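You operate a simulated robot arm through the tools that you are given. There is no shell and no other tool. Be economical: measure what you need, move in short steps, check, and stop when the job is done.

Carry out the task below with a simulated two-armed robot. There is one attempt and no reset: what you move stays moved.

JOB
Fetch the blue plug from the top of the check bench and set it on the top of the belt. Put the yellow-rimmed cup in the sink bowl. Open the spares drawer, take the red insert on the top of the check bench and put it away in the inside of the spares drawer, then shut the drawer. Fetch the green brush from the top of the check bench and set it on the top of the pin box. Press the base stop button two times. Take the purple cartridge and put it on the yellow card on the base film deck top. Any order will do. Set down upright: yellow-rimmed cup.

It is judged by the outcome, as a careful person would: the job done as asked, and still so three seconds after it is handed in. It fails if anything else is knocked over, pushed out of place, dropped, spilled or broken.

ROBOT AND FRAMES
Two 7-joint arms with two-finger parallel grippers on one trunk, on a base that drives. Base frame: it is fixed to the floor where the robot stands at the start and does not move with it; the origin is under the middle of the robot, x ahead of it, y to its left, z up; the surface under the hand at the start is at about z = 86. Readings come in cm, rad, newtons and seconds.
The left shoulder is at the start at [8, 13.1, 94.7], the right one opposite. With the tool pointing down near the work surface each hand reaches from about 40 to 86 cm from the robot's upright axis, wherever it stands, measured 20 degrees to its own side. Places, roughly: base stop button [-290, 140, 90]; blue plug (9x9x6 cm) [80, 0, 90]; green brush (6x6x8 cm) [80, -50, 90]; inside of the spares drawer [-300, -140, 60]; purple cartridge (2x2x4 cm) [-320, 170, 90]; red insert (6x5x2 cm) [60, -40, 90]; sink bowl inside [70, -290, 70]; spares drawer [-290, -140, 60]; top of the belt (61x23 cm) [-312, -306, 84]; top of the pin box (16x13 cm) [-284, -6, 88]; yellow card [-325, 150, 75]; yellow-rimmed cup [50, 0, 100]. Payload 1.57 kg a hand.
Tool frame (each hand has its own): the origin (TCP) lies between the finger pads and is the grasp point; the fingertips stand 3 cm ahead of it; z points along the fingers, y is the line along which they close. Largest opening 11 cm; finger width 2.4, thickness 1.2; the body of the gripper, 4.8 by 11.2 cm, starts 7.8 cm behind the TCP.
Orientation is that of the tool frame in the base frame, as a unit quaternion [w, x, y, z]. With the fingers straight down and closing along the base's y, the tool's x points along the base's -x, its y along +y and its z along -z.

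CONTROLS
- The arms move only by the tool jog_arm. It takes "left_rows", "right_rows" or both (then of equal length, played together; a hand with none holds still); each is one flat list of numbers, 7 for each row, row after row: the shift along the tool's x, y, z in cm, then the turn, a rotation vector about the tool's x, y, z in rad, then the closure, from 0 (fully open) to 1 (shut). In form: [dx, dy, dz, rx, ry, rz, hand, dx, dy, dz, rx, ry, rz, hand, ...]. A call has 1 to 12 rows; each row shifts and turns the commanded pose from where the row before left it, along the tool's axes as they then stand. Each row takes 0.2 s and may step no farther than 5 cm and 0.15 rad from the row before; otherwise, or with a gripper value out of range, the whole call is refused. Where a pose cannot be reached the arm comes as near as it can. A force on the tool above 40 N (or 10 N above the force at the start of the call, whichever is more), or a blocked arm, ends the call early, and 0.2 s more pass. Each finger travels about 10.8 cm/s and halts on what it meets, pressing with about 41 N; the grip force reading is that of the motor and also rises with nothing between the fingers. The clock runs only during rows and for 0.2 s after the last one: add rows that do not move to give the fingers time. It gives the time, the measured TCP pose, the force on the tool (base axes), the opening and the grip force at its end, in the units of the frame above (readings bear some noise), with the torque about the TCP (base axes, N m) and any sound that the robot's microphone picked up.
- Cameras (640 x 400 px; columns grow to the right, rows downward): "scene" is now at [-4.83, -1.35, 141.95]; the picture's right is [-0.21, -0.98, 0.00], its down [-0.60, 0.13, -0.79] and it looks along [0.77, -0.17, -0.61] (base axes); focal length 269 px, centre (320, 200). "left" rides on the left gripper at [7, -1.6, -14.1] in its tool frame; the picture's right is [0.23, 0.97, 0.00], its down [-0.86, 0.20, -0.48] and it looks along [-0.47, 0.11, 0.88] (tool axes); focal length 222 px, centre (320, 200). "right" rides on the right gripper at [7, 1.6, -14.1] in its tool frame; the picture's right is [-0.23, 0.97, 0.00], its down [-0.86, -0.20, -0.48] and it looks along [-0.47, -0.11, 0.88] (tool axes); focal length 222 px, centre (320, 200). There is no depth. A picture from a camera that has moved, and an enlarged one, comes with that camera's place and axes in the base frame and with its lens. The place of the scene camera against the robot may be out by one fixed shift of up to 1.2 cm in any direction.
- snapshot(camera): a new picture of that camera. The clock stands still meanwhile.
- roll_base(legs): drives the robot by 1 to 6 legs, each [ahead, left, turn to the left] in cm, cm and rad, along the robot's own axes; the way and the turn of a leg run together, so that a leg with both is an arc; at most 150 cm and 3.142 rad a leg. The arms and the cameras ride along, it lands a little off, and it stops where it bumps. It gives what a move gives.
- aim_head(pan, tilt): turns the head with the scene camera to pan (to the left, within 1.902 rad either way) and tilt (down, from -0.506 to 1.204), counted from straight ahead of the robot. It gives what a move gives.
- enlarge(camera, box): a new picture of the part [left, top, right, bottom] of that camera's present view, enlarged. The clock stands still meanwhile.
- job_done(): hands the job in; it is judged then, once.

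Go step by step. Nothing tells you exact positions but the pictures and the camera data: compare them with the known pose of the tool, close in by small moves and look again before you grip or let go. The budget is 196 turns and 192 pictures, counting those below and the enlarged ones. Unless the task says otherwise, let go and move clear before handing in, and close with one line.

The tools are called after ">>>" by a JSON object that holds its "api" and its "payload". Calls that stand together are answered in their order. jog_arm: Moves the arms, as the interface text tells. Its arguments: {"type":"object","properties":{"left_rows":{"type":"array"},"right_rows":{"type":"array"}},"required":[]} The other tools are called the same way: roll_base (legs) drives the base; aim_head (pan, tilt) turns the head that bears the scene camera; snapshot (camera) takes a picture; enlarge (camera, box) takes an enlarged picture of a part of a camera's view; job_done () hands the job in.

At the start:

```text
time: 0.0
left_tool_pos: [51.23, -0.36, 113.35]
left_tool_rot: [0.0, 0.0, 1.0, 0.0]
left_ft_force: [-0.4, -0.7, -0.3]
left_ft_torque: [0.0, 0.03, 0.04]
left_opening: 11.01
left_grasp_force: 0.0
right_tool_pos: [42.25, -46.34, 115.05]
right_tool_rot: [0.001, 0.0, 1.0, 0.0]
right_ft_force: [0.2, 0.2, 0.2]
right_ft_torque: [0.01, 0.0, 0.03]
right_opening: 11.02
right_grasp_force: 0.0
robot x, y, heading: [-0.07, -0.13, 0.002]
head pan, tilt: [-0.213, 0.658]
```

scene: 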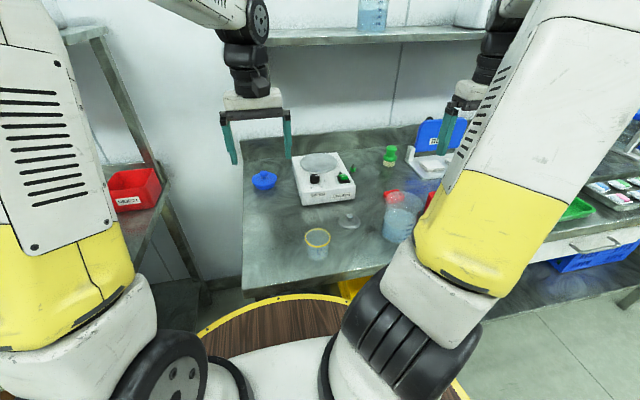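
right: 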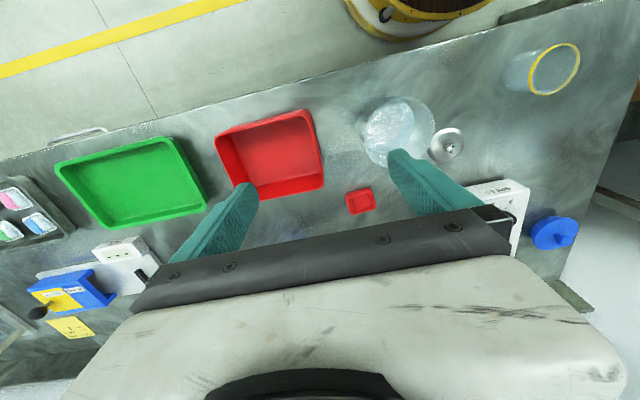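
left: 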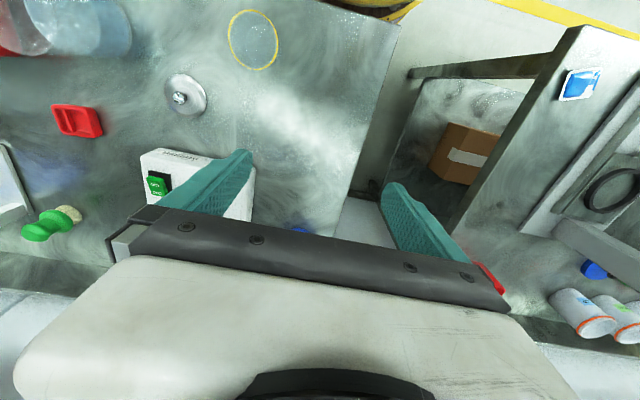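

The bench is ahead with the cup near [42,-11], plus the plug, brush and insert. I'll zoom in to measure them before reaching.

>>> {"api": "enlarge", "payload": {"camera": "scene", "box": [220, 120, 480, 290]}}

>>> {"api": "enlarge", "payload": {"camera": "left", "box": [0, 0, 400, 250]}}

```text
2.35 times, centred on (350, 205) of scene
camera zoom: at [-4.83, -1.35, 141.95], right [-0.21, -0.98, 0.0], down [-0.6, 0.13, -0.79], along [0.77, -0.17, -0.61], focal length 632 px, centre (249, 188)
```

zoom: 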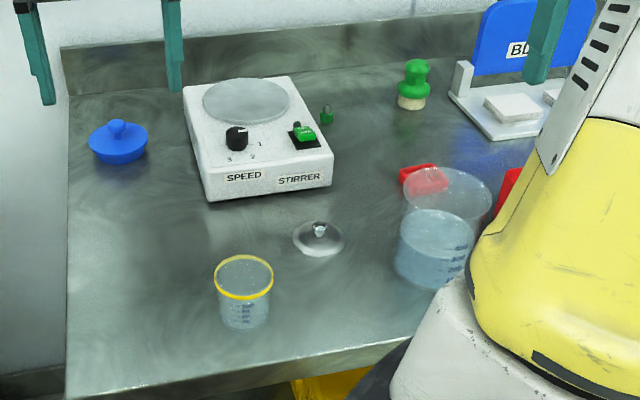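

```text
1.60 times, centred on (200, 125) of left
camera zoom: at [44.18, -1.98, 127.57], right [-0.23, 0.97, 0.0], down [0.86, 0.2, 0.48], along [0.47, 0.11, -0.88], focal length 355 px, centre (512, 320)
```

zoom: 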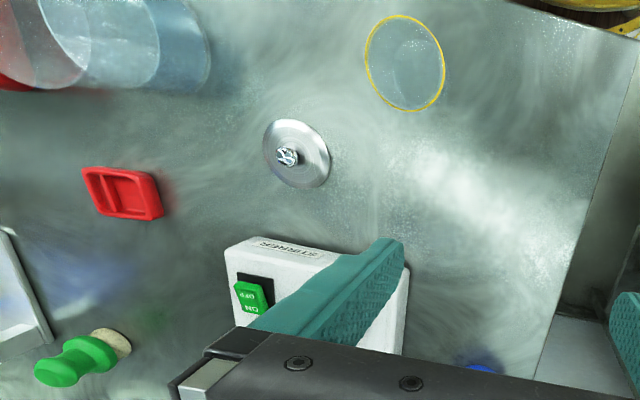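

The cup is at about [42,-11.3] with its rim at z≈92.7, the plug at about [78,1], the brush at about [82,-49.5] and the insert at about [60,-41.6]. I'll look around the room before driving.

>>> {"api": "aim_head", "payload": {"pan": -1.3, "tilt": 0.5}}

>>> {"api": "snapshot", "payload": {"camera": "scene"}}

>>> {"api": "aim_head", "payload": {"pan": -1.9, "tilt": 0.3}}

>>> {"api": "snapshot", "payload": {"camera": "scene"}}

>>> {"api": "aim_head", "payload": {"pan": 1.9, "tilt": 0.3}}

>>> {"api": "snapshot", "payload": {"camera": "scene"}}

```text
time: 1.3
left_tool_pos: [51.07, -0.37, 113.35]
left_tool_rot: [0.0, 0.0, 1.0, -0.001]
left_ft_force: [-0.4, 0.3, 0.0]
left_ft_torque: [-0.02, -0.01, -0.01]
left_opening: 11.02
left_grasp_force: 0.0
right_tool_pos: [42.3, -46.28, 115.03]
right_tool_rot: [0.001, 0.0, 1.0, 0.0]
right_ft_force: [0.7, 0.4, -0.2]
right_ft_torque: [-0.02, -0.01, 0.0]
right_opening: 11.03
right_grasp_force: 0.0
robot x, y, heading: [-0.01, -0.16, -0.0]
head pan, tilt: [-1.3, 0.499]
```

```text
186 pictures are left
camera scene: at [-10.85, -8.28, 143.36], right [-0.96, -0.27, 0.0], down [-0.13, 0.46, -0.88], along [0.24, -0.85, -0.48], focal length 269 px, centre (320, 200)
```

scene: 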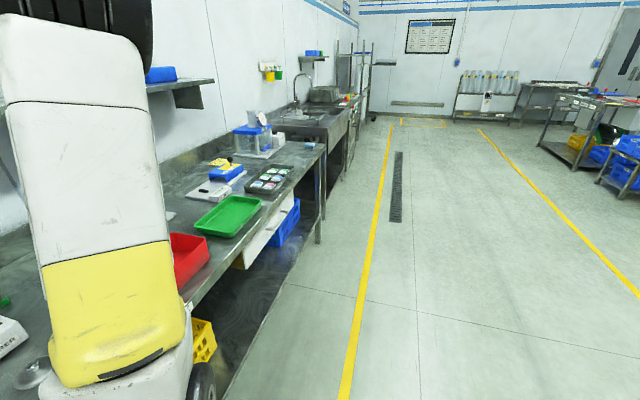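

```text
time: 2.3
left_tool_pos: [51.16, -0.38, 113.39]
left_tool_rot: [-0.001, 0.0, 1.0, 0.001]
left_ft_force: [0.2, 0.0, 0.0]
left_ft_torque: [0.02, 0.02, 0.01]
left_opening: 11.01
left_grasp_force: 0.0
right_tool_pos: [42.22, -46.28, 114.98]
right_tool_rot: [0.001, 0.0, 1.0, 0.0]
right_ft_force: [0.7, -1.4, 0.5]
right_ft_torque: [-0.01, 0.01, 0.01]
right_opening: 10.99
right_grasp_force: 0.1
robot x, y, heading: [-0.42, -0.34, -0.004]
head pan, tilt: [-1.901, 0.3]
```

```text
185 pictures are left
camera scene: at [-16.3, -8.36, 145.2], right [-0.95, 0.32, 0.0], down [0.1, 0.28, -0.96], along [-0.31, -0.9, -0.3], focal length 269 px, centre (320, 200)
```

scene: 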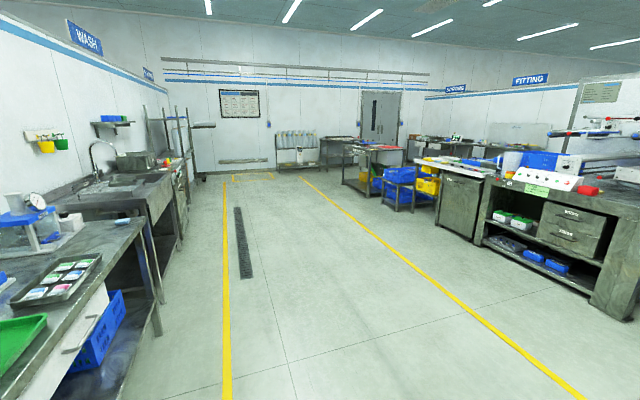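

```text
time: 5.5
left_tool_pos: [51.23, -0.44, 113.51]
left_tool_rot: [0.0, 0.0, 1.0, -0.001]
left_ft_force: [0.2, 0.3, -0.3]
left_ft_torque: [0.01, 0.0, -0.02]
left_opening: 11.0
left_grasp_force: 0.2
right_tool_pos: [42.31, -46.4, 114.97]
right_tool_rot: [0.001, 0.0, 1.0, -0.001]
right_ft_force: [-0.3, 0.3, -0.9]
right_ft_torque: [0.02, 0.01, -0.03]
right_opening: 10.96
right_grasp_force: 0.0
robot x, y, heading: [0.12, -0.29, 0.003]
head pan, tilt: [1.901, 0.3]
```

```text
184 pictures are left
camera scene: at [-16.3, 9.32, 145.2], right [0.95, 0.32, 0.0], down [0.1, -0.28, -0.96], along [-0.31, 0.9, -0.3], focal length 269 px, centre (320, 200)
```

scene: 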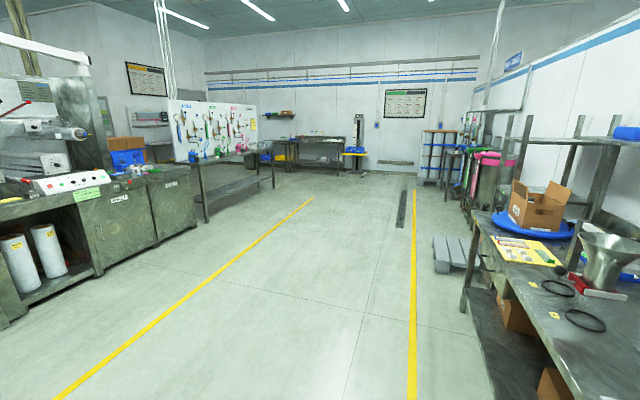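

The aisle is clear. I'll bring the left hand over the plug and check it.

>>> {"api": "jog_arm", "payload": {"left_rows": [-4.5, 0.2, 0, 0, 0, 0, 0, -4.5, 0.2, 0, 0, 0, 0, 0, -4.5, 0.2, 0, 0, 0, 0, 0, -4.5, 0.2, 0, 0, 0, 0, 0, -4.5, 0.2, 0, 0, 0, 0, 0, -4.3, 0.3, 0, 0, 0, 0, 0]}}

>>> {"api": "snapshot", "payload": {"camera": "left"}}

>>> {"api": "aim_head", "payload": {"pan": -0.1, "tilt": 0.658}}

>>> {"api": "snapshot", "payload": {"camera": "scene"}}

```text
time: 6.8
left_tool_pos: [73.98, 0.56, 111.72]
left_tool_rot: [-0.017, 0.009, 1.0, 0.004]
left_ft_force: [0.0, 0.2, -0.1]
left_ft_torque: [-0.02, -0.04, 0.0]
left_opening: 11.01
left_grasp_force: 0.0
left hand out of reach, approached as far as the arm can: row 6
right_tool_pos: [41.23, -46.44, 115.31]
right_tool_rot: [0.005, 0.001, 1.0, 0.0]
right_ft_force: [1.0, 0.2, -1.1]
right_ft_torque: [-0.03, -0.01, 0.03]
right_opening: 11.01
right_grasp_force: 0.0
robot x, y, heading: [-0.31, -0.05, 0.0]
head pan, tilt: [1.901, 0.3]
```

```text
183 pictures are left
camera left: at [67.46, -1.1, 126.06], right [-0.21, 0.98, 0.01], down [0.87, 0.18, 0.45], along [0.44, 0.11, -0.89], focal length 222 px, centre (320, 200)
```

left: 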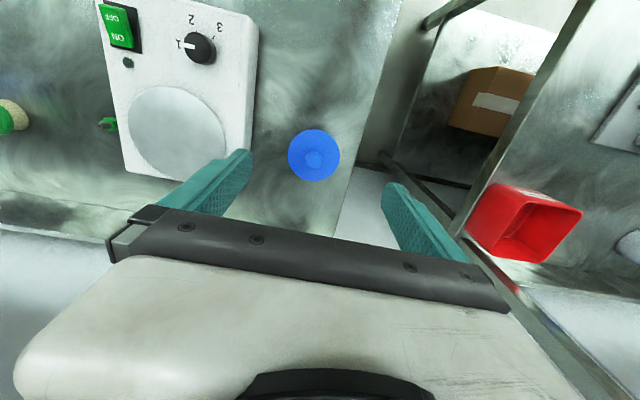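

```text
time: 8.8
left_tool_pos: [74.16, 0.72, 111.77]
left_tool_rot: [-0.017, 0.007, 1.0, 0.005]
left_ft_force: [-0.4, 0.5, 0.6]
left_ft_torque: [-0.02, 0.0, 0.04]
left_opening: 11.01
left_grasp_force: 0.0
right_tool_pos: [41.08, -46.21, 115.32]
right_tool_rot: [0.005, 0.0, 1.0, -0.001]
right_ft_force: [-0.8, -0.1, 0.1]
right_ft_torque: [0.0, 0.0, -0.01]
right_opening: 11.01
right_grasp_force: 0.1
robot x, y, heading: [-0.21, -0.17, 0.006]
head pan, tilt: [-0.099, 0.658]
```

```text
182 pictures are left
camera scene: at [-5.95, -0.41, 141.9], right [-0.1, -1.0, 0.0], down [-0.6, 0.06, -0.8], along [0.79, -0.08, -0.61], focal length 269 px, centre (320, 200)
```

scene: 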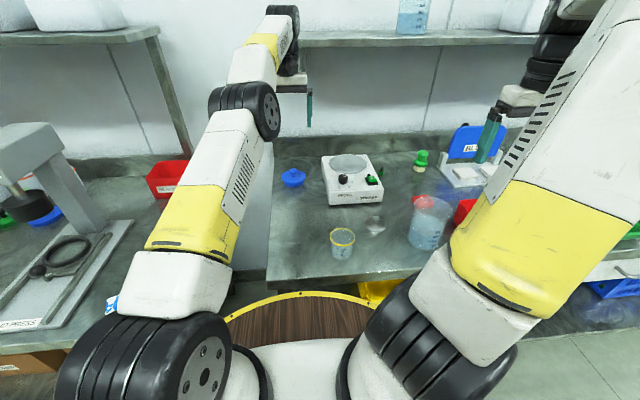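

>>> {"api": "enlarge", "payload": {"camera": "scene", "box": [270, 155, 320, 200]}}

>>> {"api": "jog_arm", "payload": {"left_rows": [0, 0, 4, 0, 0, 0, 0, 0, 0, 4, 0, 0, 0, 0, 0, 0, 3, 0, 0, 0, 0]}}

>>> {"api": "snapshot", "payload": {"camera": "left"}}

```text
8.89 times, centred on (295, 178) of scene
camera zoom: at [-5.95, -0.41, 141.9], right [-0.1, -1.0, 0.0], down [-0.6, 0.06, -0.8], along [0.79, -0.08, -0.61], focal length 2389 px, centre (542, 400)
```

zoom: 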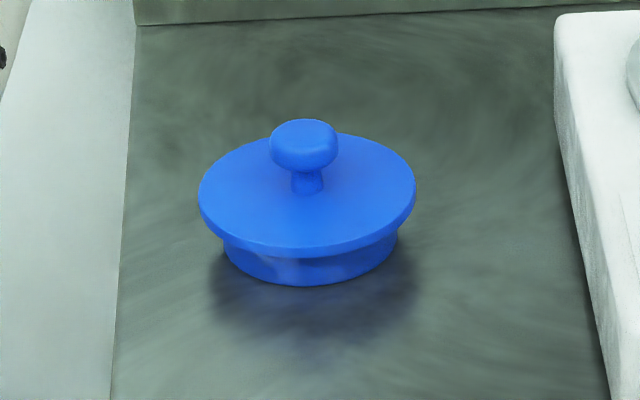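

```text
time: 9.6
left_tool_pos: [76.02, 1.52, 101.27]
left_tool_rot: [0.0, -0.002, 1.0, 0.002]
left_ft_force: [-1.8, -0.6, 3.2]
left_ft_torque: [0.04, -0.13, -0.03]
left_opening: 10.99
left_grasp_force: 0.0
right_tool_pos: [42.49, -46.35, 115.13]
right_tool_rot: [0.001, 0.001, 1.0, -0.001]
right_ft_force: [-1.5, -0.7, 0.1]
right_ft_torque: [0.01, -0.15, 0.0]
right_opening: 11.0
right_grasp_force: 0.0
robot x, y, heading: [0.3, -0.2, -0.001]
head pan, tilt: [-0.099, 0.658]
```

```text
180 pictures are left
camera left: at [69.03, -0.11, 115.64], right [-0.23, 0.97, 0.0], down [0.85, 0.2, 0.48], along [0.47, 0.11, -0.88], focal length 222 px, centre (320, 200)
```

left: 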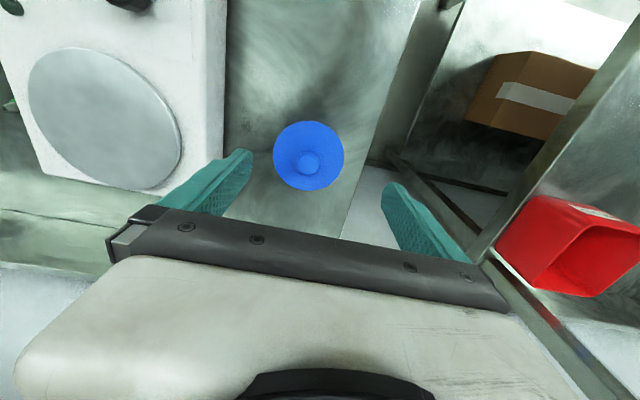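

The plug's knob is at about [77.6,0.7], z 90–92. I'll descend so the tips end just above the flange.

>>> {"api": "jog_arm", "payload": {"left_rows": [-0.8, -0.4, 3, 0, 0, 0, 0, -0.8, -0.4, 3, 0, 0, 0, 0, 0, 0, 0, 0, 0, 0, 0]}}

>>> {"api": "snapshot", "payload": {"camera": "left"}}

```text
time: 10.4
left_tool_pos: [77.53, 0.51, 95.45]
left_tool_rot: [0.0, 0.0, 1.0, 0.0]
left_ft_force: [-0.2, 0.0, -0.3]
left_ft_torque: [0.0, 0.04, 0.03]
left_opening: 11.0
left_grasp_force: 0.1
right_tool_pos: [42.27, -46.21, 114.95]
right_tool_rot: [0.001, 0.0, 1.0, 0.0]
right_ft_force: [-0.4, -0.1, 0.3]
right_ft_torque: [0.01, -0.01, -0.05]
right_opening: 10.98
right_grasp_force: 0.0
robot x, y, heading: [0.07, -0.03, -0.0]
head pan, tilt: [-0.099, 0.658]
```

```text
179 pictures are left
camera left: at [70.53, -1.09, 109.64], right [-0.23, 0.97, 0.0], down [0.85, 0.2, 0.48], along [0.47, 0.11, -0.88], focal length 222 px, centre (320, 200)
```

left: 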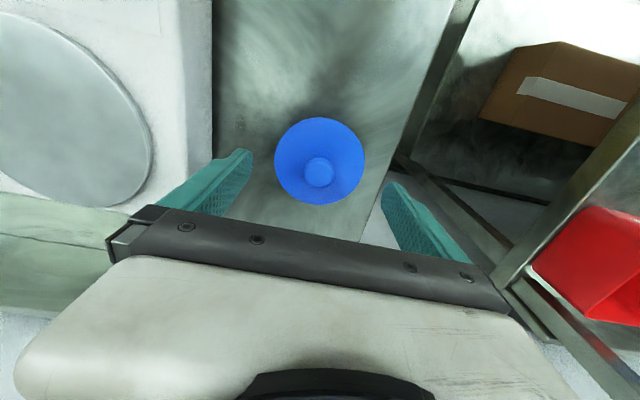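

>>> {"api": "jog_arm", "payload": {"left_rows": [-0.2, 0, 3.1, 0, 0, 0, 0, 0, 0, 0, 0, 0, 0, 0, 0, 0, 0, 0, 0, 0, 1, 0, 0, 0, 0, 0, 0, 1, 0, 0, 0, 0, 0, 0, 1, 0, 0, 0, 0, 0, 0, 1]}}

>>> {"api": "snapshot", "payload": {"camera": "left"}}

```text
time: 11.8
left_tool_pos: [77.74, 0.54, 92.29]
left_tool_rot: [0.0, 0.0, 1.0, 0.0]
left_ft_force: [0.5, 0.8, 0.8]
left_ft_torque: [0.02, 0.01, 0.0]
left_opening: 2.6
left_grasp_force: 37.2
right_tool_pos: [42.37, -46.3, 114.96]
right_tool_rot: [0.001, 0.0, 1.0, 0.0]
right_ft_force: [0.7, 0.6, 0.3]
right_ft_torque: [-0.01, -0.02, 0.0]
right_opening: 10.99
right_grasp_force: 0.0
robot x, y, heading: [0.23, -0.26, -0.001]
head pan, tilt: [-0.099, 0.658]
```

```text
178 pictures are left
camera left: at [70.73, -1.08, 106.56], right [-0.23, 0.97, 0.0], down [0.86, 0.2, 0.48], along [0.47, 0.11, -0.88], focal length 222 px, centre (320, 200)
```

left: 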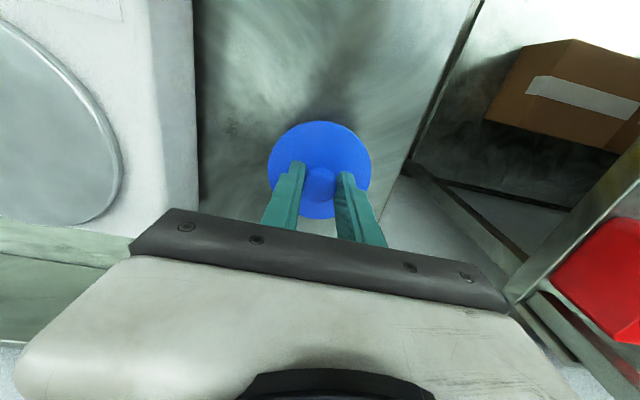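

The knob is held. I'll lift the plug and draw the left arm back, then bring the right hand over the cup.

>>> {"api": "jog_arm", "payload": {"left_rows": [0, 0, -4, 0, 0, 0, 1, 0, 0, -4, 0, 0, 0, 1, 3, 0, -4, 0, 0, 0, 1, 4.5, 1.5, -3, 0, 0, 0, 1, 4.5, 2, -1, 0, 0, 0, 1, 4.5, 2, 0, 0, 0, 0, 1, 4.5, 3, 0, 0, 0, 0, 1, 4.5, 3, 0, 0, 0, 0, 1, 3, 3, 0, 0, 0, 0, 1, 0, 0, 0, 0, 0, 0, 1]}}

>>> {"api": "jog_arm", "payload": {"right_rows": [0, 4.5, 0, 0, 0, 0, 0, 0, 4.5, 0, 0, 0, 0, 0, 0, 4.5, 0, 0, 0, 0, 0, 0, 4.5, 0, 0, 0, 0, 0, 0, 4.5, 0, 0, 0, 0, 0, 0, 4.5, 0, 0, 0, 0, 0, 0, 4.5, 2, 0, 0, 0, 0, 0, 3.5, 2, 0, 0, 0, 0, 0, 0, 0, 0, 0, 0, 0]}}

>>> {"api": "snapshot", "payload": {"camera": "right"}}

>>> {"api": "snapshot", "payload": {"camera": "left"}}

```text
refused: row 4 steps farther than a row can; nothing moved
```

```text
time: 13.8
left_tool_pos: [77.66, 0.47, 92.29]
left_tool_rot: [0.001, 0.0, 1.0, 0.0]
left_ft_force: [-0.1, -0.8, 0.2]
left_ft_torque: [-0.03, 0.04, 0.01]
left_opening: 2.65
left_grasp_force: 37.2
right_tool_pos: [42.21, -11.32, 110.93]
right_tool_rot: [0.0, 0.0, 1.0, 0.0]
right_ft_force: [-0.9, -0.6, 0.6]
right_ft_torque: [0.03, 0.03, -0.01]
right_opening: 11.0
right_grasp_force: 0.1
robot x, y, heading: [0.18, -0.16, 0.003]
head pan, tilt: [-0.099, 0.658]
```

```text
177 pictures are left
camera right: at [35.29, -9.54, 125.14], right [0.23, 0.97, 0.0], down [0.85, -0.2, 0.48], along [0.47, -0.11, -0.88], focal length 222 px, centre (320, 200)
```

right: 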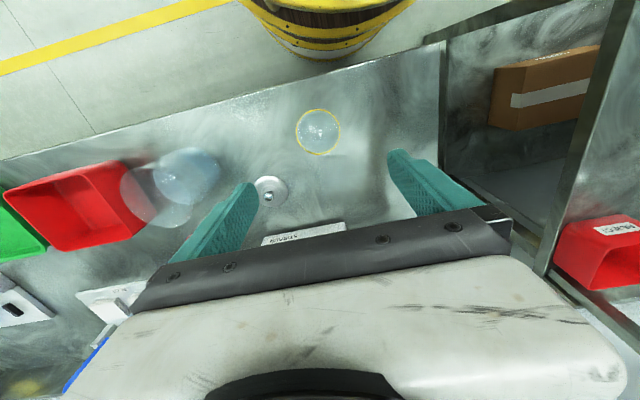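

```text
176 pictures are left
camera left: at [70.73, -1.07, 106.56], right [-0.23, 0.97, 0.0], down [0.86, 0.2, 0.48], along [0.47, 0.11, -0.88], focal length 222 px, centre (320, 200)
```

left: 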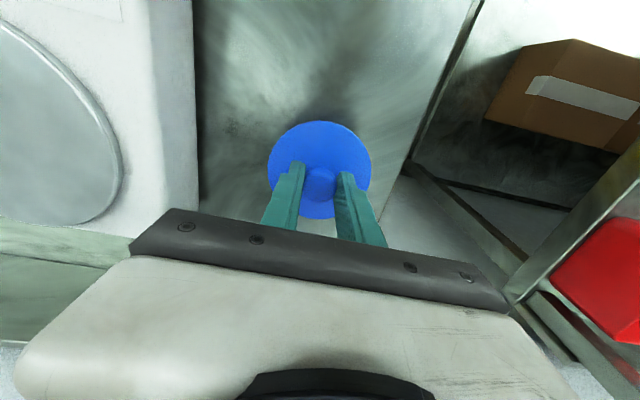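

The right hand is over the cup, as measured. Now I'll lift the plug and lower the right hand.

>>> {"api": "jog_arm", "payload": {"left_rows": [0, 0, -4, 0, 0, 0, 1, 0, 0, -4, 0, 0, 0, 1, 2, 0, -4, 0, 0, 0, 1, 4, 1, -2.5, 0, 0, 0, 1, 4, 2, -1, 0, 0, 0, 1, 4, 2, 0, 0, 0, 0, 1, 4, 2.5, 0, 0, 0, 0, 1, 4, 2.5, 0, 0, 0, 0, 1, 3.5, 3, 0, 0, 0, 0, 1, 2, 3, 0, 0, 0, 0, 1, 0, 0, 0, 0, 0, 0, 1]}}

>>> {"api": "jog_arm", "payload": {"right_rows": [0.1, 0, 4.5, 0, 0, 0, 0, 0, 0, 4.5, 0, 0, 0, 0, 0, 0, 4.5, 0, 0, 0, 0, 0, 0, 2, 0, 0, 0, 0, 0, 0, 0, 0, 0, 0, 0]}}

>>> {"api": "snapshot", "payload": {"camera": "right"}}

>>> {"api": "snapshot", "payload": {"camera": "left"}}

```text
time: 16.2
left_tool_pos: [50.12, 16.72, 107.83]
left_tool_rot: [-0.001, 0.0, 1.0, 0.0]
left_ft_force: [-0.2, 0.2, -0.6]
left_ft_torque: [-0.04, 0.02, 0.01]
left_opening: 2.62
left_grasp_force: 37.6
right_tool_pos: [42.39, -11.37, 111.02]
right_tool_rot: [0.001, 0.0, 1.0, 0.0]
right_ft_force: [-0.2, 1.3, 0.6]
right_ft_torque: [0.01, 0.0, 0.01]
right_opening: 11.03
right_grasp_force: 0.0
robot x, y, heading: [0.02, 0.01, 0.001]
head pan, tilt: [-0.099, 0.658]
```

```text
time: 17.4
left_tool_pos: [50.07, 16.61, 107.75]
left_tool_rot: [0.0, 0.0, 1.0, 0.0]
left_ft_force: [-1.2, -0.7, 0.9]
left_ft_torque: [-0.01, 0.01, 0.02]
left_opening: 2.6
left_grasp_force: 37.4
right_tool_pos: [42.12, -11.27, 95.37]
right_tool_rot: [0.0, 0.0, 1.0, -0.001]
right_ft_force: [-0.3, 0.0, 0.5]
right_ft_torque: [0.05, 0.0, 0.05]
right_opening: 11.0
right_grasp_force: 0.0
robot x, y, heading: [0.16, -0.2, -0.002]
head pan, tilt: [-0.099, 0.658]
```

```text
175 pictures are left
camera right: at [35.17, -9.63, 109.65], right [0.23, 0.97, 0.0], down [0.85, -0.2, 0.48], along [0.47, -0.11, -0.88], focal length 222 px, centre (320, 200)
```

right: 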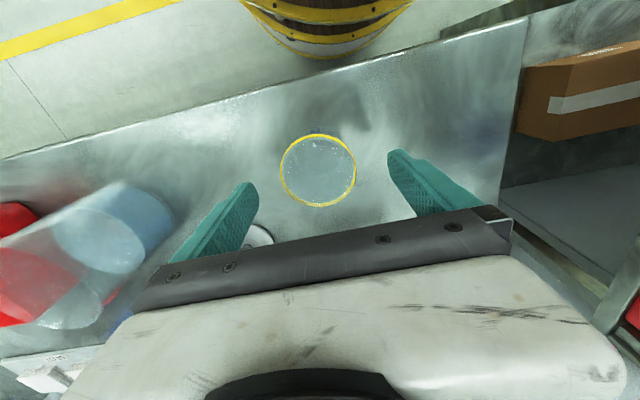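

```text
174 pictures are left
camera left: at [43.12, 14.91, 122.07], right [-0.23, 0.97, 0.0], down [0.86, 0.2, 0.48], along [0.47, 0.11, -0.88], focal length 222 px, centre (320, 200)
```

left: 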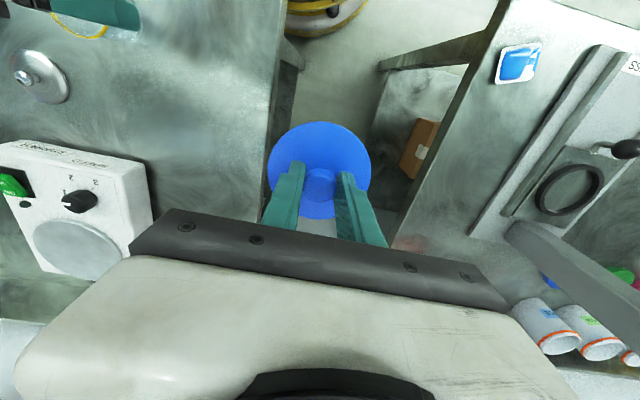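

>>> {"api": "jog_arm", "payload": {"right_rows": [0.2, -0.1, 2.6, 0, 0, 0, 0, 0, 0, 2.6, 0, 0, 0, 0, 0, 0, 0, 0, 0, 0, 0, 0, 0, 0, 0, 0, 0, 1, 0, 0, 0, 0, 0, 0, 1, 0, 0, 0, 0, 0, 0, 1, 0, 0, 0, 0, 0, 0, 1]}}

>>> {"api": "jog_arm", "payload": {"right_rows": [0, 0, -3, 0, 0, 0, 1, 0, 0, -4, 0, 0, 0, 1, 0, 0, -5, 0, 0, 0, 1, 0, 0, -5, 0, 0, 0, 1, 0, 0, 0, 0, 0, 0, 1]}}

>>> {"api": "snapshot", "payload": {"camera": "right"}}

>>> {"api": "snapshot", "payload": {"camera": "scene"}}

```text
time: 19.0
left_tool_pos: [50.2, 16.5, 107.85]
left_tool_rot: [0.0, 0.0, 1.0, 0.0]
left_ft_force: [0.3, 0.6, -0.9]
left_ft_torque: [0.03, 0.03, -0.01]
left_opening: 2.61
left_grasp_force: 37.0
right_tool_pos: [41.98, -11.37, 90.2]
right_tool_rot: [0.0, 0.0, 1.0, 0.0]
right_ft_force: [0.2, -1.0, 0.4]
right_ft_torque: [-0.01, -0.02, -0.02]
right_opening: 5.9
right_grasp_force: 41.2
robot x, y, heading: [0.18, -0.05, 0.0]
head pan, tilt: [-0.099, 0.658]
```

```text
time: 20.2
left_tool_pos: [50.21, 16.5, 107.76]
left_tool_rot: [-0.001, 0.0, 1.0, -0.001]
left_ft_force: [-0.8, 0.4, -1.7]
left_ft_torque: [-0.03, 0.02, -0.04]
left_opening: 2.62
left_grasp_force: 37.3
right_tool_pos: [42.08, -11.42, 107.36]
right_tool_rot: [0.0, 0.0, 1.0, 0.0]
right_ft_force: [0.1, 0.1, -0.4]
right_ft_torque: [-0.03, 0.02, 0.0]
right_opening: 5.93
right_grasp_force: 41.4
robot x, y, heading: [-0.26, 0.0, 0.001]
head pan, tilt: [-0.099, 0.658]
```

```text
173 pictures are left
camera right: at [35.03, -9.64, 121.54], right [0.23, 0.97, 0.0], down [0.85, -0.2, 0.48], along [0.47, -0.11, -0.88], focal length 222 px, centre (320, 200)
```

right: 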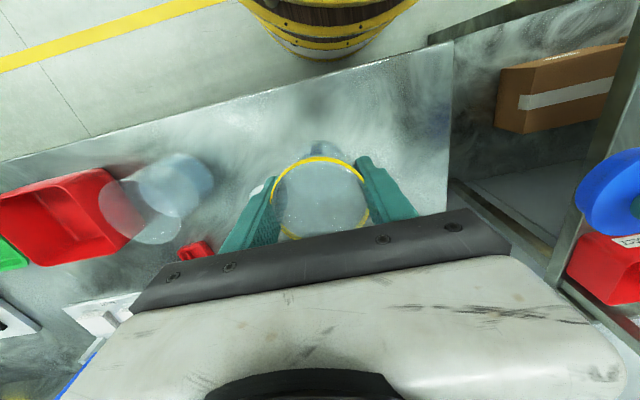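

```text
172 pictures are left
camera scene: at [-4.68, -0.37, 141.95], right [-0.1, -1.0, 0.0], down [-0.61, 0.06, -0.79], along [0.79, -0.08, -0.61], focal length 269 px, centre (320, 200)
```

scene: 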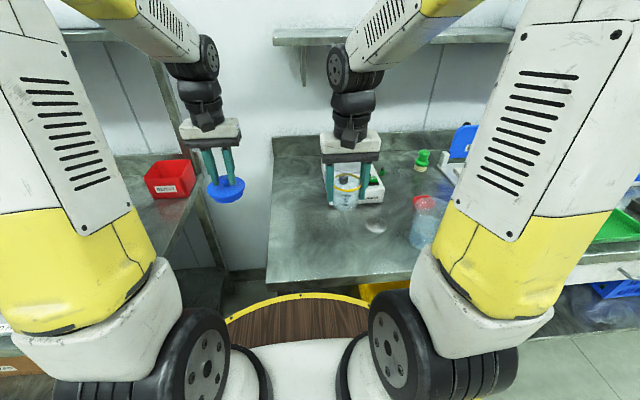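

Both objects are lifted and upright. I'll back off the bench and drive right toward the sink.

>>> {"api": "roll_base", "payload": {"legs": [[-45, 0, 0], [0, -140, 0], [0, -130, 0]]}}

>>> {"api": "aim_head", "payload": {"pan": -0.15, "tilt": 0.5}}

>>> {"api": "snapshot", "payload": {"camera": "scene"}}

```text
time: 35.6
left_tool_pos: [3.57, -252.84, 107.88]
left_tool_rot: [0.001, -0.003, 1.0, 0.0]
left_ft_force: [0.1, -0.7, -0.7]
left_ft_torque: [-0.01, -0.01, -0.01]
left_opening: 2.63
left_grasp_force: 37.4
right_tool_pos: [-4.54, -280.62, 107.32]
right_tool_rot: [0.001, -0.001, 1.0, -0.001]
right_ft_force: [0.2, 0.0, 0.0]
right_ft_torque: [-0.01, 0.0, 0.03]
right_opening: 5.87
right_grasp_force: 41.0
robot x, y, heading: [-46.5, -269.36, -0.001]
head pan, tilt: [-0.099, 0.658]
```

```text
time: 36.3
left_tool_pos: [3.5, -252.68, 107.8]
left_tool_rot: [0.0, -0.002, 1.0, 0.0]
left_ft_force: [0.6, -0.3, -1.7]
left_ft_torque: [0.0, 0.02, -0.01]
left_opening: 2.61
left_grasp_force: 36.6
right_tool_pos: [-4.58, -280.65, 107.3]
right_tool_rot: [0.001, -0.001, 1.0, 0.001]
right_ft_force: [0.7, -0.8, -0.5]
right_ft_torque: [-0.02, 0.04, -0.03]
right_opening: 5.85
right_grasp_force: 41.2
robot x, y, heading: [-46.7, -269.86, -0.0]
head pan, tilt: [-0.15, 0.499]
```

```text
171 pictures are left
camera scene: at [-50.85, -270.33, 143.36], right [-0.15, -0.99, 0.0], down [-0.47, 0.07, -0.88], along [0.87, -0.13, -0.48], focal length 269 px, centre (320, 200)
```

scene: 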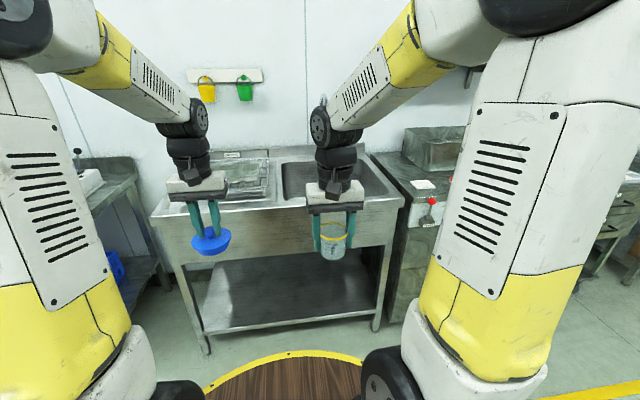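

>>> {"api": "roll_base", "payload": {"legs": [[47, 0, 0]]}}

>>> {"api": "aim_head", "payload": {"pan": -0.35, "tilt": 0.6}}

>>> {"api": "snapshot", "payload": {"camera": "scene"}}

>>> {"api": "snapshot", "payload": {"camera": "right"}}

>>> {"api": "snapshot", "payload": {"camera": "left"}}

```text
time: 39.1
left_tool_pos: [50.83, -252.33, 107.82]
left_tool_rot: [0.0, -0.004, 1.0, 0.0]
left_ft_force: [-0.5, 0.0, 0.1]
left_ft_torque: [0.05, 0.01, -0.04]
left_opening: 2.63
left_grasp_force: 37.2
right_tool_pos: [42.78, -280.21, 107.3]
right_tool_rot: [0.001, -0.003, 1.0, 0.0]
right_ft_force: [0.2, 0.5, 0.3]
right_ft_torque: [0.0, 0.01, 0.02]
right_opening: 5.83
right_grasp_force: 40.3
robot x, y, heading: [0.5, -269.11, 0.009]
head pan, tilt: [-0.15, 0.499]
```

```text
time: 39.9
left_tool_pos: [50.74, -252.26, 107.82]
left_tool_rot: [0.0, -0.004, 1.0, 0.0]
left_ft_force: [0.1, -0.3, -1.1]
left_ft_torque: [0.03, 0.0, 0.01]
left_opening: 2.6
left_grasp_force: 37.1
right_tool_pos: [42.92, -280.27, 107.31]
right_tool_rot: [0.002, -0.004, 1.0, -0.001]
right_ft_force: [-0.3, -0.2, 0.1]
right_ft_torque: [-0.03, 0.03, 0.03]
right_opening: 5.8
right_grasp_force: 41.1
robot x, y, heading: [0.57, -268.68, 0.007]
head pan, tilt: [-0.351, 0.6]
```

```text
170 pictures are left
camera scene: at [-4.21, -271.79, 142.46], right [-0.34, -0.94, 0.0], down [-0.53, 0.19, -0.83], along [0.78, -0.28, -0.56], focal length 269 px, centre (320, 200)
```

scene: 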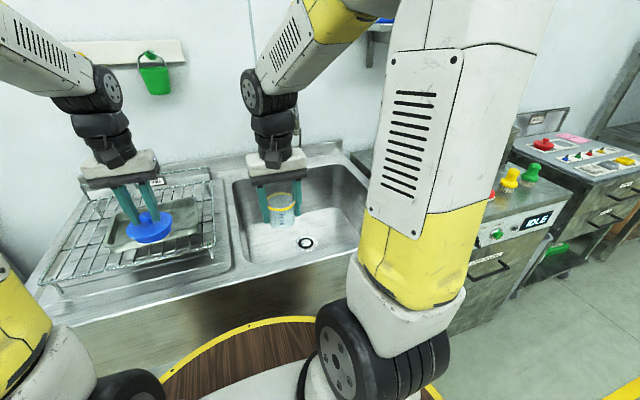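

```text
169 pictures are left
camera right: at [35.86, -278.56, 121.5], right [0.22, 0.98, 0.0], down [0.86, -0.19, 0.48], along [0.47, -0.11, -0.88], focal length 222 px, centre (320, 200)
```

right: 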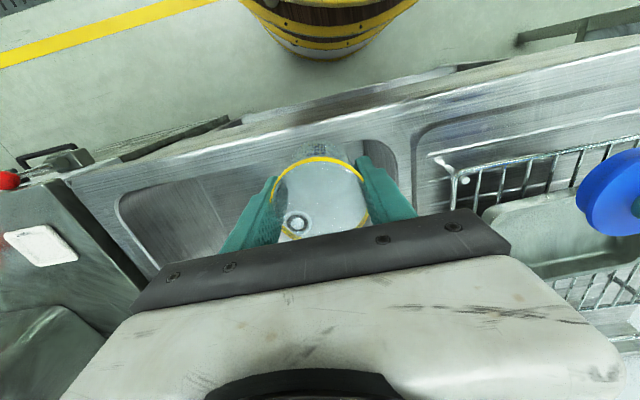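

```text
168 pictures are left
camera left: at [43.75, -253.95, 122.08], right [-0.23, 0.97, 0.0], down [0.85, 0.21, 0.48], along [0.47, 0.11, -0.88], focal length 222 px, centre (320, 200)
```

left: 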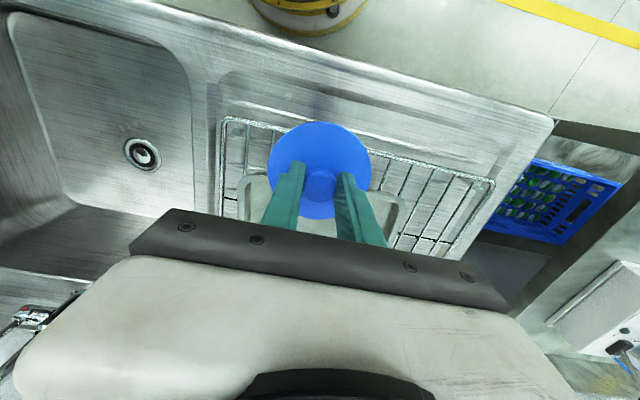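

The sink bowl floor is at about z=70 with the drain near [69.5,-292.5]. I'll move the cup over the flat part at about [67,-301].

>>> {"api": "jog_arm", "payload": {"right_rows": [-3.45, -2.96, 0, 0, 0, 0, 1, -3.45, -2.96, 0, 0, 0, 0, 1, -3.45, -2.96, 0, 0, 0, 0, 1, -3.45, -2.96, 0, 0, 0, 0, 1, -3.45, -2.96, 0, 0, 0, 0, 1, -3.45, -2.96, 0, 0, 0, 0, 1, -3.45, -2.96, 0, 0, 0, 0, 1, 0, 0, 0, 0, 0, 0, 1]}}

>>> {"api": "snapshot", "payload": {"camera": "scene"}}

>>> {"api": "snapshot", "payload": {"camera": "right"}}

```text
time: 41.7
left_tool_pos: [50.73, -252.35, 107.86]
left_tool_rot: [0.0, -0.005, 1.0, 0.0]
left_ft_force: [-0.7, -0.1, -0.6]
left_ft_torque: [-0.01, -0.01, -0.02]
left_opening: 2.61
left_grasp_force: 37.2
right_tool_pos: [67.3, -300.77, 107.32]
right_tool_rot: [0.0, -0.005, 1.0, 0.0]
right_ft_force: [-0.3, -0.4, -0.4]
right_ft_torque: [0.01, -0.05, 0.04]
right_opening: 5.8
right_grasp_force: 40.8
robot x, y, heading: [0.83, -269.25, 0.008]
head pan, tilt: [-0.351, 0.6]
```

```text
167 pictures are left
camera scene: at [-4.21, -271.79, 142.45], right [-0.34, -0.94, 0.0], down [-0.53, 0.19, -0.82], along [0.78, -0.28, -0.57], focal length 269 px, centre (320, 200)
```

scene: 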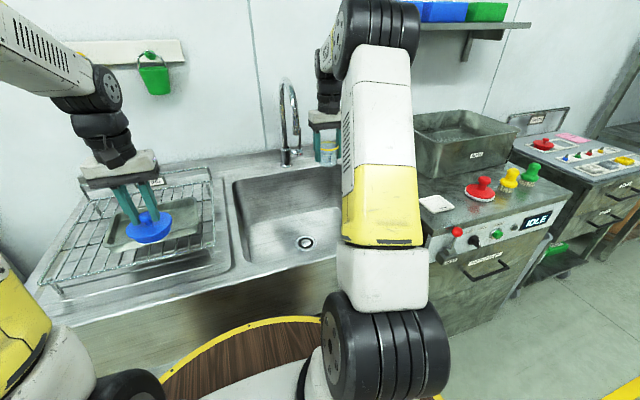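

```text
166 pictures are left
camera right: at [60.24, -299.07, 121.49], right [0.22, 0.98, 0.0], down [0.86, -0.19, 0.48], along [0.47, -0.11, -0.88], focal length 222 px, centre (320, 200)
```

right: 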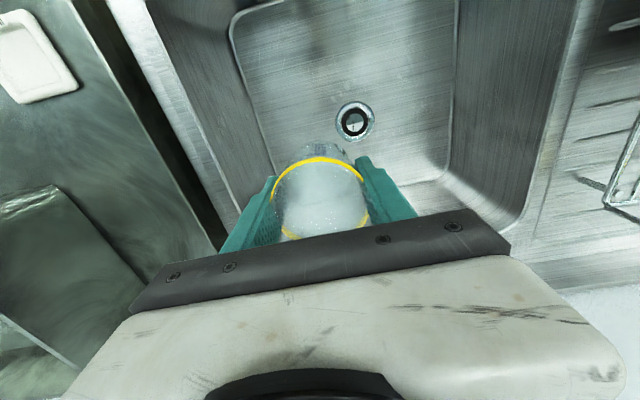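

>>> {"api": "jog_arm", "payload": {"right_rows": [0, 0, 4, 0, 0, 0, 1, 0, 0, 4, 0, 0, 0, 1, 0, 0, 4, 0, 0, 0, 1, 0, 0, 4, 0, 0, 0, 1, 0, 0, 4, 0, 0, 0, 1, 0, 0, 4, 0, 0, 0, 1, 0, 0, 4, 0, 0, 0, 1, 0, 0, 2.3, 0, 0, 0, 1, 0, 0, 0, 0, 0, 0, 1]}}

>>> {"api": "snapshot", "payload": {"camera": "scene"}}

>>> {"api": "snapshot", "payload": {"camera": "right"}}

```text
time: 43.7
left_tool_pos: [50.78, -252.33, 107.88]
left_tool_rot: [0.0, -0.004, 1.0, 0.0]
left_ft_force: [0.1, 1.0, -0.5]
left_ft_torque: [0.0, 0.01, -0.01]
left_opening: 2.62
left_grasp_force: 36.8
right_tool_pos: [67.19, -300.86, 76.99]
right_tool_rot: [0.001, -0.004, 1.0, -0.001]
right_ft_force: [0.4, -0.6, -0.8]
right_ft_torque: [-0.02, 0.01, -0.01]
right_opening: 5.78
right_grasp_force: 40.9
robot x, y, heading: [0.71, -269.47, 0.014]
head pan, tilt: [-0.351, 0.6]
```

```text
165 pictures are left
camera scene: at [-4.21, -271.79, 142.45], right [-0.34, -0.94, 0.0], down [-0.53, 0.19, -0.82], along [0.78, -0.28, -0.57], focal length 269 px, centre (320, 200)
```

scene: 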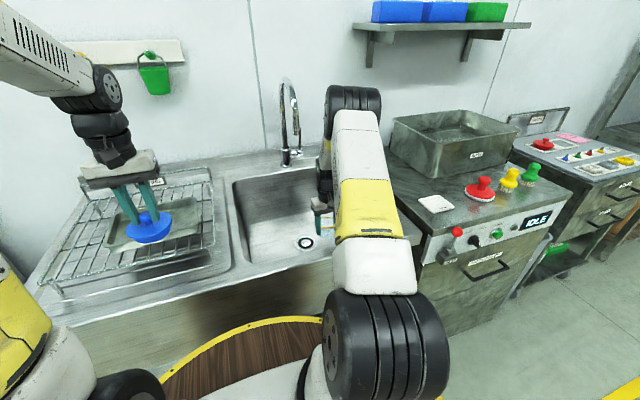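

```text
164 pictures are left
camera right: at [60.22, -299.13, 91.19], right [0.22, 0.98, 0.0], down [0.86, -0.19, 0.48], along [0.47, -0.11, -0.88], focal length 222 px, centre (320, 200)
```

right: 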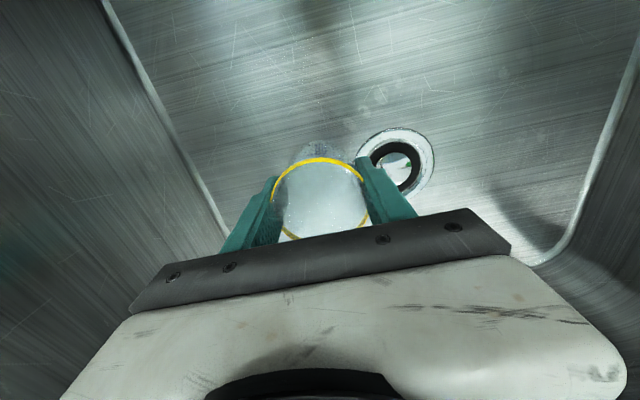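

>>> {"api": "jog_arm", "payload": {"right_rows": [0, 0, 0.8, 0, 0, 0, 1, 0, 0, 0.8, 0, 0, 0, 1, 0, 0, 0.6, 0, 0, 0, 1, 0, 0, 0, 0, 0, 0, 1]}}

>>> {"api": "snapshot", "payload": {"camera": "right"}}

```text
time: 44.7
left_tool_pos: [50.81, -252.27, 107.79]
left_tool_rot: [0.0, -0.004, 1.0, 0.0]
left_ft_force: [0.6, -0.2, -0.6]
left_ft_torque: [0.01, -0.02, 0.0]
left_opening: 2.61
left_grasp_force: 37.5
right_tool_pos: [67.23, -300.88, 74.87]
right_tool_rot: [0.001, -0.004, 1.0, 0.001]
right_ft_force: [0.5, -0.4, 0.6]
right_ft_torque: [0.01, -0.04, 0.01]
right_opening: 5.75
right_grasp_force: 40.5
robot x, y, heading: [0.59, -268.85, 0.007]
head pan, tilt: [-0.351, 0.6]
```

```text
163 pictures are left
camera right: at [60.21, -299.13, 89.03], right [0.22, 0.98, 0.0], down [0.86, -0.19, 0.48], along [0.47, -0.11, -0.88], focal length 222 px, centre (320, 200)
```

right: 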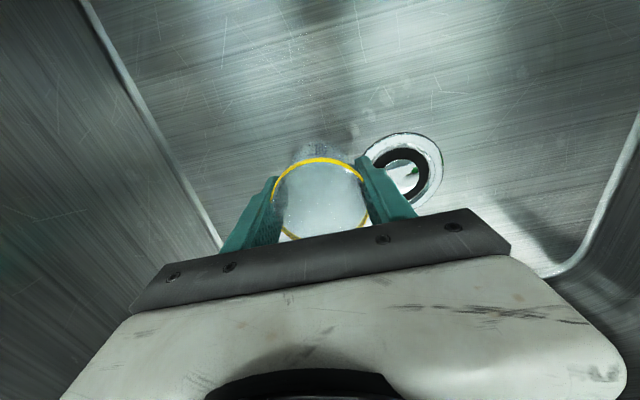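

>>> {"api": "jog_arm", "payload": {"right_rows": [0, 0, 0.5, 0, 0, 0, 1, 0, 0, 0.4, 0, 0, 0, 1, 0, 0, 0, 0, 0, 0, 1]}}

>>> {"api": "jog_arm", "payload": {"right_rows": [0, 0, 0.4, 0, 0, 0, 1, 0, 0, 0, 0, 0, 0, 1]}}

>>> {"api": "jog_arm", "payload": {"right_rows": [0, 0, 0.4, 0, 0, 0, 1, 0, 0, 0, 0, 0, 0, 1]}}

```text
time: 45.5
left_tool_pos: [50.77, -252.22, 107.83]
left_tool_rot: [0.0, -0.004, 1.0, -0.001]
left_ft_force: [-0.3, 0.8, -0.5]
left_ft_torque: [-0.03, -0.02, 0.0]
left_opening: 2.6
left_grasp_force: 37.3
right_tool_pos: [67.2, -300.9, 74.04]
right_tool_rot: [0.001, -0.004, 1.0, 0.0]
right_ft_force: [-0.9, -0.5, -0.5]
right_ft_torque: [-0.02, -0.03, -0.01]
right_opening: 5.77
right_grasp_force: 41.7
robot x, y, heading: [0.59, -269.29, 0.004]
head pan, tilt: [-0.351, 0.6]
```

```text
time: 46.1
left_tool_pos: [50.72, -252.34, 107.89]
left_tool_rot: [-0.001, -0.005, 1.0, -0.001]
left_ft_force: [-0.1, 0.2, -0.4]
left_ft_torque: [0.0, -0.02, -0.02]
left_opening: 2.59
left_grasp_force: 37.8
right_tool_pos: [67.14, -300.74, 73.6]
right_tool_rot: [0.0, -0.004, 1.0, 0.0]
right_ft_force: [0.3, 0.3, 0.0]
right_ft_torque: [0.0, 0.05, 0.01]
right_opening: 5.75
right_grasp_force: 40.7
robot x, y, heading: [0.33, -269.43, 0.01]
head pan, tilt: [-0.351, 0.6]
```

```text
time: 46.7
left_tool_pos: [50.8, -252.28, 107.83]
left_tool_rot: [0.0, -0.005, 1.0, 0.0]
left_ft_force: [0.1, -0.6, 0.1]
left_ft_torque: [0.0, -0.02, 0.02]
left_opening: 2.61
left_grasp_force: 36.6
right_tool_pos: [67.24, -300.74, 73.16]
right_tool_rot: [0.001, -0.003, 1.0, -0.001]
right_ft_force: [0.2, 0.2, -0.2]
right_ft_torque: [0.0, 0.02, -0.01]
right_opening: 5.75
right_grasp_force: 41.0
robot x, y, heading: [0.53, -269.14, 0.012]
head pan, tilt: [-0.351, 0.6]
```

>>> {"api": "jog_arm", "payload": {"right_rows": [0, 0, 0.4, 0, 0, 0, 1, 0, 0, 0, 0, 0, 0, 1]}}

>>> {"api": "jog_arm", "payload": {"right_rows": [0, 0, 0.4, 0, 0, 0, 1, 0, 0, 0, 0, 0, 0, 1]}}

>>> {"api": "snapshot", "payload": {"camera": "right"}}

```text
time: 47.3
left_tool_pos: [50.74, -252.29, 107.86]
left_tool_rot: [0.0, -0.004, 1.0, 0.0]
left_ft_force: [0.2, -0.1, -1.0]
left_ft_torque: [0.01, 0.02, -0.02]
left_opening: 2.62
left_grasp_force: 37.3
right_tool_pos: [67.0, -300.87, 72.76]
right_tool_rot: [0.001, -0.004, 1.0, -0.001]
right_ft_force: [-0.5, -0.2, -0.8]
right_ft_torque: [0.0, 0.02, -0.05]
right_opening: 5.78
right_grasp_force: 41.2
robot x, y, heading: [1.05, -269.5, 0.01]
head pan, tilt: [-0.351, 0.6]
```

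```text
time: 47.9
left_tool_pos: [50.74, -252.29, 107.92]
left_tool_rot: [0.001, -0.005, 1.0, 0.0]
left_ft_force: [-0.1, 1.0, -0.2]
left_ft_torque: [-0.01, 0.02, -0.01]
left_opening: 2.64
left_grasp_force: 36.9
right_tool_pos: [67.16, -300.88, 72.38]
right_tool_rot: [0.001, -0.003, 1.0, -0.001]
right_ft_force: [-1.1, 0.4, -0.6]
right_ft_torque: [0.0, 0.0, -0.01]
right_opening: 5.75
right_grasp_force: 41.0
robot x, y, heading: [0.7, -269.29, 0.009]
head pan, tilt: [-0.351, 0.6]
```

```text
162 pictures are left
camera right: at [60.23, -299.12, 86.56], right [0.22, 0.98, 0.0], down [0.86, -0.19, 0.48], along [0.47, -0.11, -0.88], focal length 222 px, centre (320, 200)
```

right: 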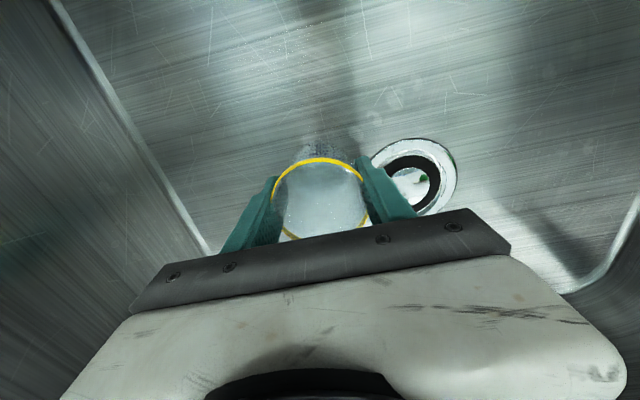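

>>> {"api": "jog_arm", "payload": {"right_rows": [0, 0, 0.4, 0, 0, 0, 1, 0, 0, 0, 0, 0, 0, 1]}}

>>> {"api": "jog_arm", "payload": {"right_rows": [0, 0, 0.4, 0, 0, 0, 1, 0, 0, 0, 0, 0, 0, 1]}}

>>> {"api": "jog_arm", "payload": {"right_rows": [0, 0, 0.4, 0, 0, 0, 1, 0, 0, 0, 0, 0, 0, 1]}}

```text
time: 48.5
left_tool_pos: [50.76, -252.27, 107.83]
left_tool_rot: [0.0, -0.004, 1.0, 0.0]
left_ft_force: [0.6, 0.4, -0.1]
left_ft_torque: [0.0, -0.01, -0.02]
left_opening: 2.63
left_grasp_force: 37.4
right_tool_pos: [67.2, -300.83, 72.06]
right_tool_rot: [0.001, -0.003, 1.0, 0.0]
right_ft_force: [-0.2, 0.9, 1.6]
right_ft_torque: [0.06, -0.02, 0.0]
right_opening: 5.76
right_grasp_force: 41.5
robot x, y, heading: [0.36, -269.27, 0.006]
head pan, tilt: [-0.351, 0.6]
```

```text
time: 49.1
left_tool_pos: [50.77, -252.3, 107.95]
left_tool_rot: [-0.001, -0.004, 1.0, 0.0]
left_ft_force: [-0.7, 0.6, -0.2]
left_ft_torque: [-0.03, 0.02, -0.06]
left_opening: 2.57
left_grasp_force: 37.6
right_tool_pos: [67.39, -300.78, 71.72]
right_tool_rot: [0.003, -0.004, 1.0, -0.001]
right_ft_force: [-1.6, 1.0, 31.4]
right_ft_torque: [0.03, -0.17, 0.32]
right_opening: 5.7
right_grasp_force: 41.0
robot x, y, heading: [0.83, -269.07, 0.011]
head pan, tilt: [-0.351, 0.6]
```

```text
time: 49.7
left_tool_pos: [50.75, -252.14, 108.1]
left_tool_rot: [0.0, -0.005, 1.0, 0.0]
left_ft_force: [0.4, 0.5, 0.0]
left_ft_torque: [0.01, -0.01, -0.01]
left_opening: 2.61
left_grasp_force: 37.1
right_tool_pos: [67.36, -300.81, 71.47]
right_tool_rot: [0.002, -0.004, 1.0, -0.002]
right_ft_force: [2.1, 1.5, 34.7]
right_ft_torque: [0.05, 0.03, 0.04]
right_opening: 5.57
right_grasp_force: 41.1
robot x, y, heading: [0.58, -269.11, 0.007]
head pan, tilt: [-0.351, 0.6]
```

The cup has touched the bowl floor. I'll ease the pressure, open, and rise.

>>> {"api": "jog_arm", "payload": {"right_rows": [0, 0, -0.5, 0, 0, 0, 1, 0, 0, 0, 0, 0, 0, 0.6, 0, 0, 0, 0, 0, 0, 0.3, 0, 0, 0, 0, 0, 0, 0, 0, 0, 0, 0, 0, 0, 0, 0, 0, -3, 0, 0, 0, 0, 0, 0, -4, 0, 0, 0, 0, 0, 0, -4, 0, 0, 0, 0, 0, 0, 0, 0, 0, 0, 0]}}

>>> {"api": "snapshot", "payload": {"camera": "right"}}

```text
time: 51.7
left_tool_pos: [50.67, -252.23, 107.83]
left_tool_rot: [0.0, -0.004, 1.0, 0.0]
left_ft_force: [-0.6, 0.0, 0.1]
left_ft_torque: [0.0, -0.01, 0.02]
left_opening: 2.62
left_grasp_force: 36.9
right_tool_pos: [67.3, -300.81, 82.74]
right_tool_rot: [-0.001, -0.003, 1.0, 0.0]
right_ft_force: [-0.3, 0.0, 0.6]
right_ft_torque: [-0.03, 0.0, 0.05]
right_opening: 11.03
right_grasp_force: 0.0
robot x, y, heading: [0.79, -269.21, 0.004]
head pan, tilt: [-0.351, 0.6]
```

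```text
161 pictures are left
camera right: at [60.26, -299.12, 96.92], right [0.22, 0.98, 0.0], down [0.86, -0.19, 0.48], along [0.47, -0.11, -0.88], focal length 222 px, centre (320, 200)
```

right: 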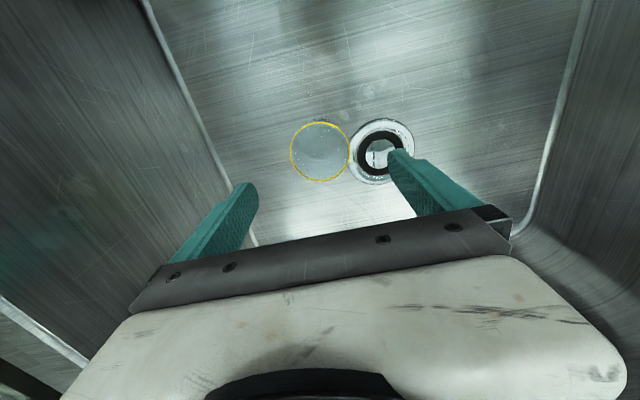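

The cup stands upright in the bowl. I'll raise and retract the right arm, back away, and turn around toward the belt.

>>> {"api": "jog_arm", "payload": {"right_rows": [0, 0, -5, 0, 0, 0, 0, 0, 0, -5, 0, 0, 0, 0, 0, 0, -5, 0, 0, 0, 0, 0, 0, -5, 0, 0, 0, 0, 0, 0, -5, 0, 0, 0, 0, 4, 2, 0, 0, 0, 0, 0, 4, 2, 0, 0, 0, 0, 0, 4, 2, 0, 0, 0, 0, 0, 4, 0, 0, 0, 0, 0, 0, 4, 0, 0, 0, 0, 0, 0, 3, 0, 0, 0, 0, 0, 0]}}

>>> {"api": "roll_base", "payload": {"legs": [[-80, 0, 0], [0, 0, 3.1416]]}}

>>> {"api": "aim_head", "payload": {"pan": 0, "tilt": 0.35}}

>>> {"api": "snapshot", "payload": {"camera": "scene"}}

```text
time: 54.1
left_tool_pos: [50.78, -252.35, 107.84]
left_tool_rot: [-0.001, -0.004, 1.0, -0.001]
left_ft_force: [0.2, 1.0, -1.3]
left_ft_torque: [0.0, 0.02, 0.0]
left_opening: 2.62
left_grasp_force: 37.0
right_tool_pos: [44.11, -294.98, 107.56]
right_tool_rot: [0.0, -0.005, 1.0, -0.001]
right_ft_force: [-0.2, 0.3, -0.3]
right_ft_torque: [0.01, 0.03, 0.01]
right_opening: 10.99
right_grasp_force: 0.1
robot x, y, heading: [0.76, -269.47, 0.005]
head pan, tilt: [-0.351, 0.6]
```

```text
refused: 3.1416 is not a number from -3.14159 to 3.14159
```

```text
time: 54.9
left_tool_pos: [50.67, -252.28, 107.88]
left_tool_rot: [0.0, -0.004, 1.0, 0.0]
left_ft_force: [0.7, -0.6, -0.1]
left_ft_torque: [0.02, 0.02, 0.0]
left_opening: 2.62
left_grasp_force: 37.6
right_tool_pos: [44.17, -295.01, 107.56]
right_tool_rot: [0.001, -0.004, 1.0, 0.0]
right_ft_force: [0.7, -0.3, -0.5]
right_ft_torque: [-0.06, 0.03, 0.0]
right_opening: 11.01
right_grasp_force: 0.1
robot x, y, heading: [0.84, -269.42, 0.004]
head pan, tilt: [0.0, 0.351]
```

```text
160 pictures are left
camera scene: at [-3.23, -268.75, 144.72], right [0.01, -1.0, 0.0], down [-0.34, 0.0, -0.94], along [0.94, 0.01, -0.34], focal length 269 px, centre (320, 200)
```

scene: 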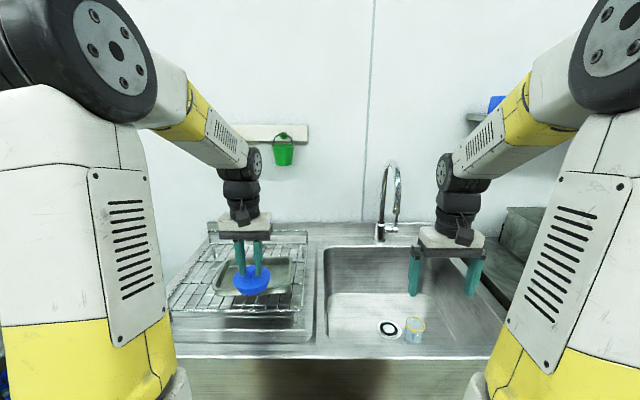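

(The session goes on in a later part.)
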